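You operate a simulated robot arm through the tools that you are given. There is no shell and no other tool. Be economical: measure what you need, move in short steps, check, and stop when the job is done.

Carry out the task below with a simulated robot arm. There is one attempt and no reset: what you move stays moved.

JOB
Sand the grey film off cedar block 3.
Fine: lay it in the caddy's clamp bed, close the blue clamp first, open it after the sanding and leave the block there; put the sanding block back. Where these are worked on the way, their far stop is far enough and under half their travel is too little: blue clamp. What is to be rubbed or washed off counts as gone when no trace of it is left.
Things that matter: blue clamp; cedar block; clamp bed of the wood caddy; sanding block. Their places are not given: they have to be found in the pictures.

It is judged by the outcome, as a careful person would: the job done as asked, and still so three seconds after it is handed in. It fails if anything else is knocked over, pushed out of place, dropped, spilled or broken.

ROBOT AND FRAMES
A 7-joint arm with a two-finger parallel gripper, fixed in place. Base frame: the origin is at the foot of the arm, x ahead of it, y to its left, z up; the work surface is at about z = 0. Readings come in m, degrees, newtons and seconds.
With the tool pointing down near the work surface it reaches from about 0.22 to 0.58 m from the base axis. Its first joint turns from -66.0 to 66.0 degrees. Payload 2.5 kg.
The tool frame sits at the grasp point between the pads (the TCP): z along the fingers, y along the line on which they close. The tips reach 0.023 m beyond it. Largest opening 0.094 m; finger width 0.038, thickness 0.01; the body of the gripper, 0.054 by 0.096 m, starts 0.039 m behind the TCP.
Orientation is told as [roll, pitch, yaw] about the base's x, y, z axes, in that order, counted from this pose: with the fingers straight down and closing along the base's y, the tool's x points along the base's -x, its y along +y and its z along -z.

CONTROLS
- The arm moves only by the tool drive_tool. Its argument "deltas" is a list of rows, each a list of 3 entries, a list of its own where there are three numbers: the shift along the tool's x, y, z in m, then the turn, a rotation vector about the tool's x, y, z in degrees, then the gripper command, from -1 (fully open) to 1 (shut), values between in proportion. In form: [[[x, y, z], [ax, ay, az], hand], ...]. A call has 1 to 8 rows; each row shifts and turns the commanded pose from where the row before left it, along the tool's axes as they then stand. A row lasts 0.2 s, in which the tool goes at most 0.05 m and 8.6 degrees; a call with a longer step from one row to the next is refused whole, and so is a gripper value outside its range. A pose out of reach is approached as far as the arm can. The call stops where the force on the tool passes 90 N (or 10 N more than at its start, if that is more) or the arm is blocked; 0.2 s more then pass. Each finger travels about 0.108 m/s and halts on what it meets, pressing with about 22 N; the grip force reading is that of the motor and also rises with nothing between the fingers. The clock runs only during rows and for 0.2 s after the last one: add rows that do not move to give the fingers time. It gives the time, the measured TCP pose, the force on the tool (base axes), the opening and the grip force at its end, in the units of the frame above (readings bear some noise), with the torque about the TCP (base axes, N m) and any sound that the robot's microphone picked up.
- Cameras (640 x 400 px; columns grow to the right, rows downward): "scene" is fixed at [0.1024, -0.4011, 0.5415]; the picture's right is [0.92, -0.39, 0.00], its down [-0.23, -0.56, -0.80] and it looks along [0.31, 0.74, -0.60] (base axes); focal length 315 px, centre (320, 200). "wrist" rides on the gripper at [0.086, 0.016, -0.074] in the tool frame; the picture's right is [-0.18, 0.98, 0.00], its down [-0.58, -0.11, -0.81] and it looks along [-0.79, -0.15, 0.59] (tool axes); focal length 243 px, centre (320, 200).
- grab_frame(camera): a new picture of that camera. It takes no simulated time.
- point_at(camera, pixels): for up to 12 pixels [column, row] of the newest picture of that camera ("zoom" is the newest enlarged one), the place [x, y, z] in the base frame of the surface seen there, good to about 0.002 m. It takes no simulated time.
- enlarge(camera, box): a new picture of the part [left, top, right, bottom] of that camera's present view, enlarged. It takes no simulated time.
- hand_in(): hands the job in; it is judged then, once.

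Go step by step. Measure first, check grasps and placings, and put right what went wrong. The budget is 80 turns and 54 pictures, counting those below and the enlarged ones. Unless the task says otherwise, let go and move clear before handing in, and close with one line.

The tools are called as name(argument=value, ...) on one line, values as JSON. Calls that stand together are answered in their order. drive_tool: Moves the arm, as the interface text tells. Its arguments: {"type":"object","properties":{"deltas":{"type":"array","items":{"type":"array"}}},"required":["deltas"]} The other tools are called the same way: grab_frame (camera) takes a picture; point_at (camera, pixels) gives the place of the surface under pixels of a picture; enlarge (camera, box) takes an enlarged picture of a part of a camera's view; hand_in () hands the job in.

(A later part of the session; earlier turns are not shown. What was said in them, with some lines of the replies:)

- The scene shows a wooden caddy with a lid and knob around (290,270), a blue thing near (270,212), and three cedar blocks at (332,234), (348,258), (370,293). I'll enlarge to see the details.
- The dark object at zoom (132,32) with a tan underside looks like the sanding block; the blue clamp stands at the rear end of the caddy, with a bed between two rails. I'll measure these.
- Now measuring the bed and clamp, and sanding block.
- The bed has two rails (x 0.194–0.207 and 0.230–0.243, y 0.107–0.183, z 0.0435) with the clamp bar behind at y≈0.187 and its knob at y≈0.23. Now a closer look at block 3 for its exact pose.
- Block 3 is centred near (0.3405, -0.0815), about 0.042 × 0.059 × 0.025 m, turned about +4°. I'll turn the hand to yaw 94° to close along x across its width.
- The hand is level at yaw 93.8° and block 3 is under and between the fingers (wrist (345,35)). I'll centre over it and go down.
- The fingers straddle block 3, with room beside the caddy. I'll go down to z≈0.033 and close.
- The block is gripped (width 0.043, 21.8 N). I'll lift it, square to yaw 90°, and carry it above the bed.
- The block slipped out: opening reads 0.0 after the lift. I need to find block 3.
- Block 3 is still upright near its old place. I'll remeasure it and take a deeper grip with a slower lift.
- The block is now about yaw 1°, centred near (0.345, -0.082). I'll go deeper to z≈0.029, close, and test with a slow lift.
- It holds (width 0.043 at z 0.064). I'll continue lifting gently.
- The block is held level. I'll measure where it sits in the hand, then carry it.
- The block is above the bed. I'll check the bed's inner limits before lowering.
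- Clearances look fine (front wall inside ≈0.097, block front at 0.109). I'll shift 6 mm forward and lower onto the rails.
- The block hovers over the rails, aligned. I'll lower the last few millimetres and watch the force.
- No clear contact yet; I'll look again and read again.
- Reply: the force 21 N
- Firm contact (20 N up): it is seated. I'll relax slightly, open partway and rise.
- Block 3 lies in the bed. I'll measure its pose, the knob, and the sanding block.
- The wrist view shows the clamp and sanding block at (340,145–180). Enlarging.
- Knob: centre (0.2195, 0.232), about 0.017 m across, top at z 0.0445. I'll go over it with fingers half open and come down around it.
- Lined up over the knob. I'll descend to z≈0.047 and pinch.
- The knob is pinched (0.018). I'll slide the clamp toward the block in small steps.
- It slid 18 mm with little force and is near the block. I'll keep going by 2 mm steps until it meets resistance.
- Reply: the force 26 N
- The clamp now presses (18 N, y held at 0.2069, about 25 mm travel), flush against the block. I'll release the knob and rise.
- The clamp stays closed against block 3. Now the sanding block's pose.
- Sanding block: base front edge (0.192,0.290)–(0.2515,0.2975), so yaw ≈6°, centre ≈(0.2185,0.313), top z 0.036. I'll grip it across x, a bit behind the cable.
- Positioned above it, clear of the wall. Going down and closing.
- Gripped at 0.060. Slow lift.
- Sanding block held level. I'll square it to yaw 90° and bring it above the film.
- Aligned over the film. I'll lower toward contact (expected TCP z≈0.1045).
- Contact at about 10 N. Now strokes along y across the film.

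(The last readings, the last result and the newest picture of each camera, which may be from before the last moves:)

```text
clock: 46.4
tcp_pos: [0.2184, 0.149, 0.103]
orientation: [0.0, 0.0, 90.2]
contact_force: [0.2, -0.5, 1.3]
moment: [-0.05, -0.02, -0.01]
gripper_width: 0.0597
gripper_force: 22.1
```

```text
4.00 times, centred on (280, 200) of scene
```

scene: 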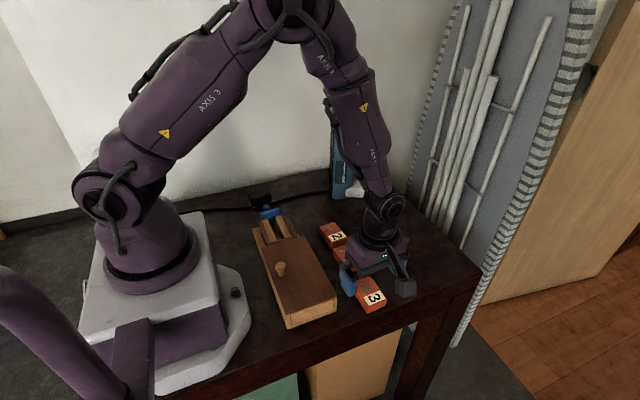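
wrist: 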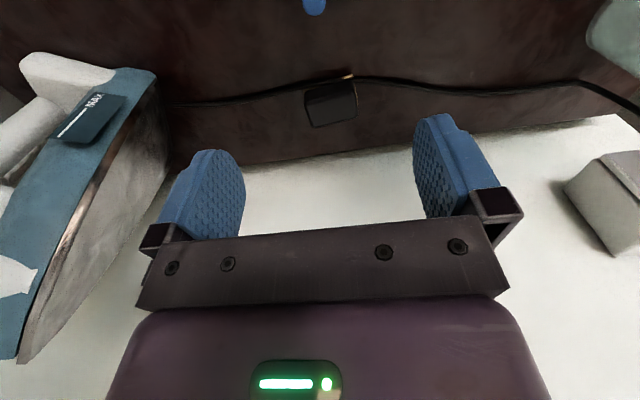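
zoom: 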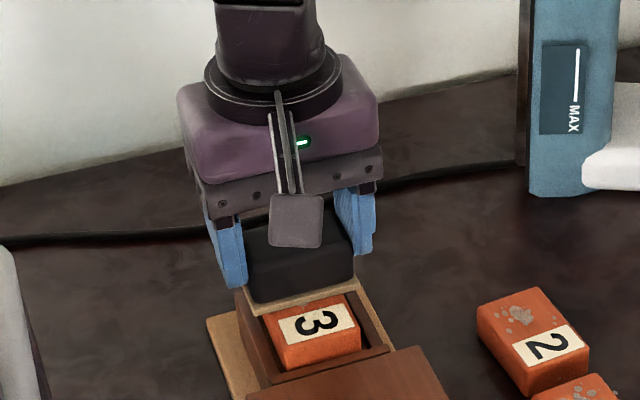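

Contact force has faded to near zero, so I'll press 1 mm further and repeat strokes.

drive_tool(deltas=[[[0, 0, 0.0012], [0, 0, 0], 1], [[-0.01, 0, 0], [0, 0, 0], 1], [[-0.01, 0, 0], [0, 0, 0], 1], [[0.012, 0, 0], [0, 0, 0], 1], [[0.013, 0, 0], [0, 0, 0], 1], [[0.013, 0, 0], [0, 0, 0], 1], [[0.01, 0, 0], [0, 0, 0], 1], [[0, 0, 0], [0, 0, 0], 1]])

drive_tool(deltas=[[[0, 0, 0.0008], [0, 0, 0], 1], [[-0.012, 0, 0], [0, 0, 0], 1], [[-0.012, 0, 0], [0, 0, 0], 1], [[-0.012, 0, 0], [0, 0, 0], 1], [[-0.012, 0, 0], [0, 0, 0], 1], [[0.012, 0, 0], [0, 0, 0], 1], [[0.012, 0, 0], [0, 0, 0], 1], [[0.012, 0, 0], [0, 0, 0], 1]])

drive_tool(deltas=[[[0.012, 0, 0], [0, 0, 0], 1], [[0, 0, -0.01], [0, 0, 0], 1], [[-0.025, 0, -0.02], [0, 0, 0], 1], [[-0.035, 0, -0.02], [0, 0, 0], 1], [[-0.035, 0, 0], [0, 0, 0], 1], [[-0.035, 0, 0], [0, 0, 0], 1], [[0, 0, 0], [0, 0, 0], 1]])

enlarge(camera="scene", box=[220, 150, 340, 250])

```text
clock: 48.2
tcp_pos: [0.2183, 0.1196, 0.1007]
orientation: [0.1, 0.2, 90.1]
contact_force: [1.1, 1.2, 2.9]
moment: [0.1, -0.05, 0.01]
gripper_width: 0.0598
gripper_force: 21.9
```

```text
clock: 50.0
tcp_pos: [0.2208, 0.1328, 0.1012]
orientation: [-0.1, 0.0, 90.2]
contact_force: [0.0, 2.7, 4.9]
moment: [0.16, 0.03, -0.01]
gripper_width: 0.0596
gripper_force: 22.0
```

```text
clock: 51.6
tcp_pos: [0.2182, 0.2518, 0.1492]
orientation: [0.0, -0.1, 90.1]
contact_force: [0.0, -0.5, -1.3]
moment: [0.03, 0.0, 0.02]
gripper_width: 0.0596
gripper_force: 22.0
```

```text
4.00 times, centred on (280, 200) of scene
```

zoom: 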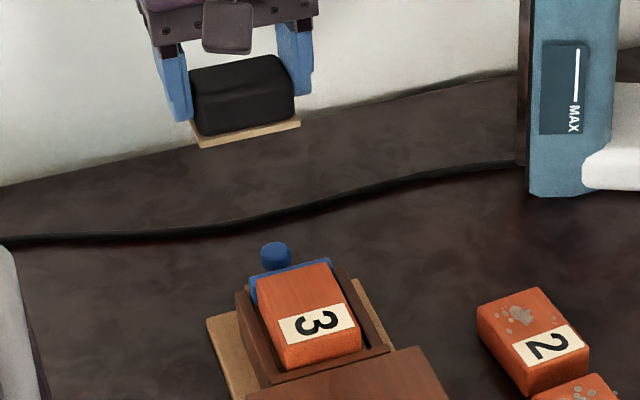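

The film looks gone. I'll zoom in to check for traces.

enlarge(camera="scene", box=[275, 208, 315, 245])

enlarge(camera="wrist", box=[240, 0, 400, 100])

```text
10.81 times, centred on (295, 226) of scene
```

zoom: 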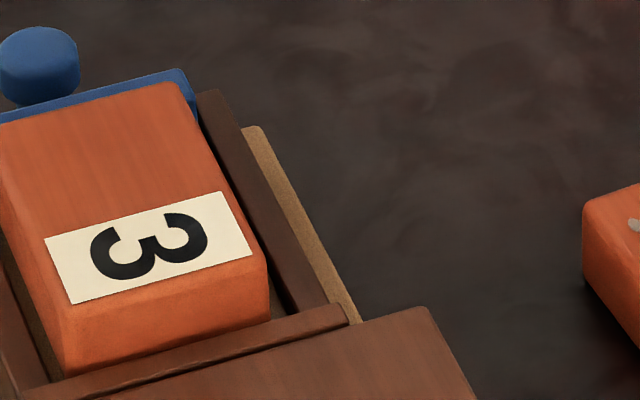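

```text
4.00 times, centred on (320, 50) of wrist
```

zoom: 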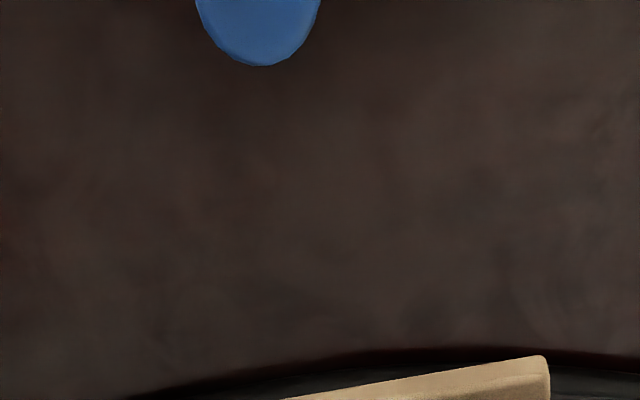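

Block 3's top is clean. Now returning the sanding block to its original place (TCP ≈0.217, 0.3147, yaw 96°).

drive_tool(deltas=[[[-0.03, 0.001, 0], [0, 0, 0], 1], [[-0.033, 0, 0], [0, 0, -3], 1], [[0, 0, 0.02], [0, 0, -3], 1], [[0, 0, 0.03], [0, 0, 0], 1], [[0, 0, 0.03], [0, 0, 0], 1], [[0, 0, 0.02], [0, 0, 0], 1], [[0, 0, 0.005], [0, 0, 0], 1], [[0, 0, 0], [0, 0, 0], 1]])

enlarge(camera="scene", box=[230, 160, 310, 220])

```text
clock: 53.4
tcp_pos: [0.2177, 0.3144, 0.0455]
orientation: [0.0, 0.0, 96.0]
contact_force: [-0.3, -0.4, -1.4]
moment: [0.02, -0.01, 0.01]
gripper_width: 0.0594
gripper_force: 22.2
```

```text
6.67 times, centred on (270, 190) of scene
```

zoom: 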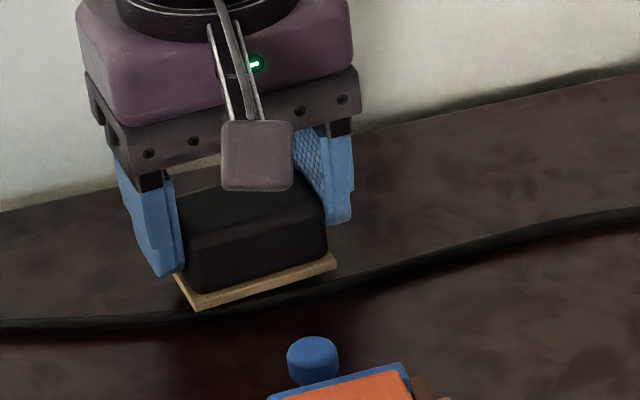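

Nearly down; I'll lower by millimetres until it touches.

drive_tool(deltas=[[[0, 0, 0.004], [0, 0, 0], 1], [[0, 0, 0.003], [0, 0, 0], 1], [[0, 0, 0.0015], [0, 0, 0], 1], [[0, 0, 0], [0, 0, 0], 1]])

drive_tool(deltas=[[[0, 0, 0.001], [0, 0, 0], 1], [[0, 0, 0], [0, 0, 0], 1]])

```text
clock: 54.4
tcp_pos: [0.2172, 0.3133, 0.037]
orientation: [0.0, 0.0, 96.2]
contact_force: [0.0, -0.4, -0.2]
moment: [0.01, 0.02, 0.02]
gripper_width: 0.0598
gripper_force: 21.8
```

```text
clock: 55.0
tcp_pos: [0.2179, 0.3144, 0.0367]
orientation: [0.1, 0.0, 96.1]
contact_force: [0.1, 0.7, -0.1]
moment: [-0.03, 0.02, 0.05]
gripper_width: 0.0596
gripper_force: 21.6
```

drive_tool(deltas=[[[0, 0, 0.001], [0, 0, 0], 1], [[0, 0, 0], [0, 0, 0], 1]])

drive_tool(deltas=[[[0, 0, 0.001], [0, 0, 0], 1], [[0, 0, 0], [0, 0, 0], 1]])

```text
clock: 55.6
tcp_pos: [0.2171, 0.3142, 0.0355]
orientation: [0.0, 0.1, 96.0]
contact_force: [0.6, 1.2, 1.8]
moment: [0.03, -0.03, 0.02]
gripper_width: 0.0595
gripper_force: 21.5
```

```text
clock: 56.2
tcp_pos: [0.2171, 0.3139, 0.0358]
orientation: [0.1, 0.0, 96.1]
contact_force: [-5.4, -5.2, 16.7]
moment: [0.08, 0.15, 0.05]
gripper_width: 0.0595
gripper_force: 22.4
```

Touchdown (16.7 N up). I'll ease off, open, and rise.

drive_tool(deltas=[[[0, 0, -0.001], [0, 0, 0], 1], [[0, 0, 0], [0, 0, 0], -0.4], [[0, 0, 0], [0, 0, 0], -0.8], [[0, 0, 0], [0, 0, 0], -0.9], [[0, 0, -0.015], [0, 0, 0], -0.9], [[0, 0, -0.03], [0, 0, 0], -0.9], [[0, 0, -0.04], [0, 0, 0], -0.9], [[0, 0, -0.04], [0, 0, 6], -0.9]])

enlarge(camera="scene", box=[240, 180, 320, 250])

```text
clock: 58.0
tcp_pos: [0.2167, 0.3133, 0.1597]
orientation: [0.0, 0.0, 90.1]
contact_force: [-0.2, 0.9, -0.3]
moment: [-0.01, 0.01, 0.01]
gripper_width: 0.0893
gripper_force: 0.1
```

```text
5.71 times, centred on (280, 215) of scene
```

zoom: 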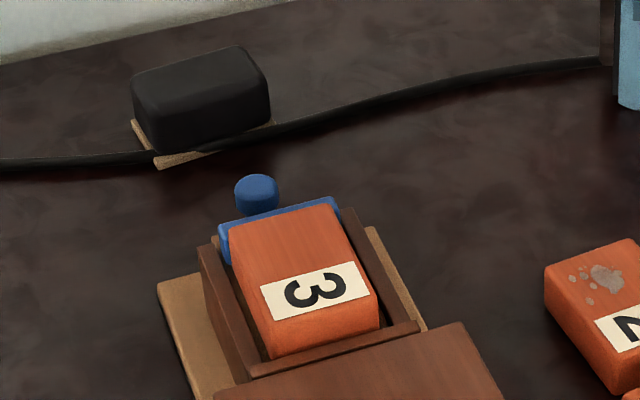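

The sanding block is back within about a millimetre of its place. Now back to the knob at (0.2198, 0.207) to open the clamp.

drive_tool(deltas=[[[0.035, -0.0025, 0], [0, 0, 0], -0.5], [[0.035, 0, 0], [0, 0, 0], -0.3], [[0.036, 0, 0], [0, 0, 0], -0.3], [[0, 0, 0.035], [0, 0, 0], -0.3], [[0, 0, 0.025], [0, 0, 0], -0.3], [[0, 0, 0], [0, 0, 0], -0.3]])

enlarge(camera="scene", box=[230, 160, 330, 250])

```text
clock: 59.4
tcp_pos: [0.2204, 0.208, 0.1006]
orientation: [0.0, 0.0, 90.2]
contact_force: [-0.6, -0.1, -0.9]
moment: [-0.02, 0.01, 0.01]
gripper_width: 0.0615
gripper_force: 0.0
```

```text
4.44 times, centred on (280, 205) of scene
```

zoom: 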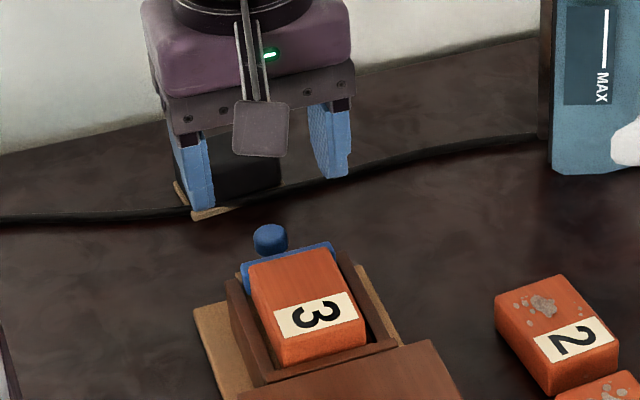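

Lined up as before. Descend and pinch.

drive_tool(deltas=[[[-0.001, 0, 0.03], [0, 0, 0], -0.3], [[0, 0, 0.015], [0, 0, 0], -0.3], [[0, 0, 0.0075], [0, 0, 0], -0.3], [[0, 0, 0], [0, 0, 0], 0.3], [[0, 0, 0], [0, 0, 0], 1], [[0, 0, 0], [0, 0, 0], 1], [[0, 0, 0], [0, 0, 0], 1]])

drive_tool(deltas=[[[-0.004, 0, 0], [0, 0, 0], 1], [[-0.006, 0, 0], [0, 0, 0], 1], [[-0.006, 0, 0], [0, 0, 0], 1], [[-0.006, 0, 0], [0, 0, 0], 1], [[0, 0, 0], [0, 0, 0], 1]])

```text
clock: 61.0
tcp_pos: [0.2215, 0.207, 0.0476]
orientation: [0.1, 0.0, 89.9]
contact_force: [-0.3, -0.4, 0.4]
moment: [0.11, 0.08, -0.1]
gripper_width: 0.0179
gripper_force: 22.0
```

```text
clock: 62.2
tcp_pos: [0.2199, 0.2307, 0.0481]
orientation: [-0.1, 0.0, 90.2]
contact_force: [-0.1, -1.7, 9.6]
moment: [-0.56, -0.01, -0.04]
gripper_width: 0.018
gripper_force: 21.9
```

The clamp slid back to 0.2307 with the knob held. I'll nudge to its stop, then release and rise.

drive_tool(deltas=[[[-0.0015, 0, 0], [0, 0, 0], 1], [[0, 0, 0], [0, 0, 0], 1]])

drive_tool(deltas=[[[0, 0, 0], [0, 0, 0], 0.3], [[0, 0, 0], [0, 0, 0], -0.3], [[0, 0, 0], [0, 0, 0], -0.3], [[0, 0, -0.02], [0, 0, 0], -0.3], [[0, 0, -0.03], [0, 0, 0], -0.3], [[0, 0, -0.04], [0, 0, 0], -0.3], [[0, 0, -0.04], [0, 0, 0], -0.3], [[0, 0, -0.04], [0, 0, 0], -0.3]])

enlarge(camera="scene", box=[240, 180, 320, 250])

grab_frame(camera="scene")

```text
clock: 62.8
tcp_pos: [0.2205, 0.232, 0.048]
orientation: [0.0, 0.1, 90.2]
contact_force: [-3.9, -6.4, 13.0]
moment: [0.06, 0.03, 0.0]
gripper_width: 0.0181
gripper_force: 21.9
```

```text
clock: 64.6
tcp_pos: [0.2203, 0.2318, 0.216]
orientation: [0.0, -0.1, 90.3]
contact_force: [0.1, 0.2, -0.3]
moment: [0.05, -0.02, 0.0]
gripper_width: 0.0608
gripper_force: 0.0
```

```text
5.71 times, centred on (280, 215) of scene
```

zoom: 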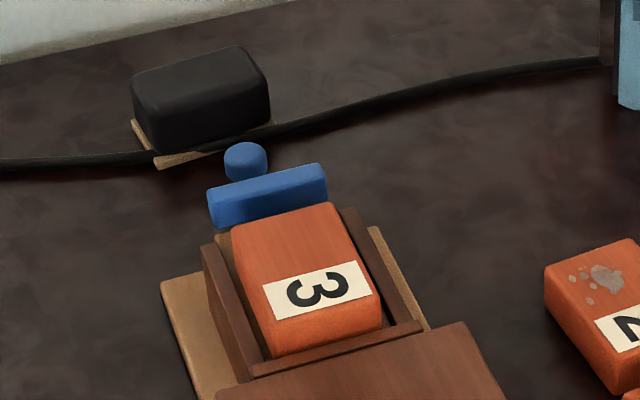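

```text
15 pictures are left
```

scene: 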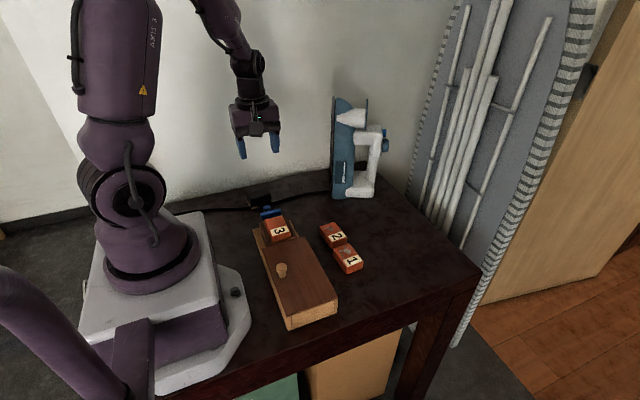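

The film is gone, the clamp is open, the block lies in the bed, the sanding block is back, and nothing else has been disturbed. Handing in.

hand_in()

```text
The job is handed in.
```

Cedar block 3 is sanded clean and left in the clamp bed with the blue clamp open, and the sanding block is back within about a millimetre of where it was. My first grip on block 3 slipped at the start of the lift; it stayed upright on the table within about 5 mm, and I picked it up again.
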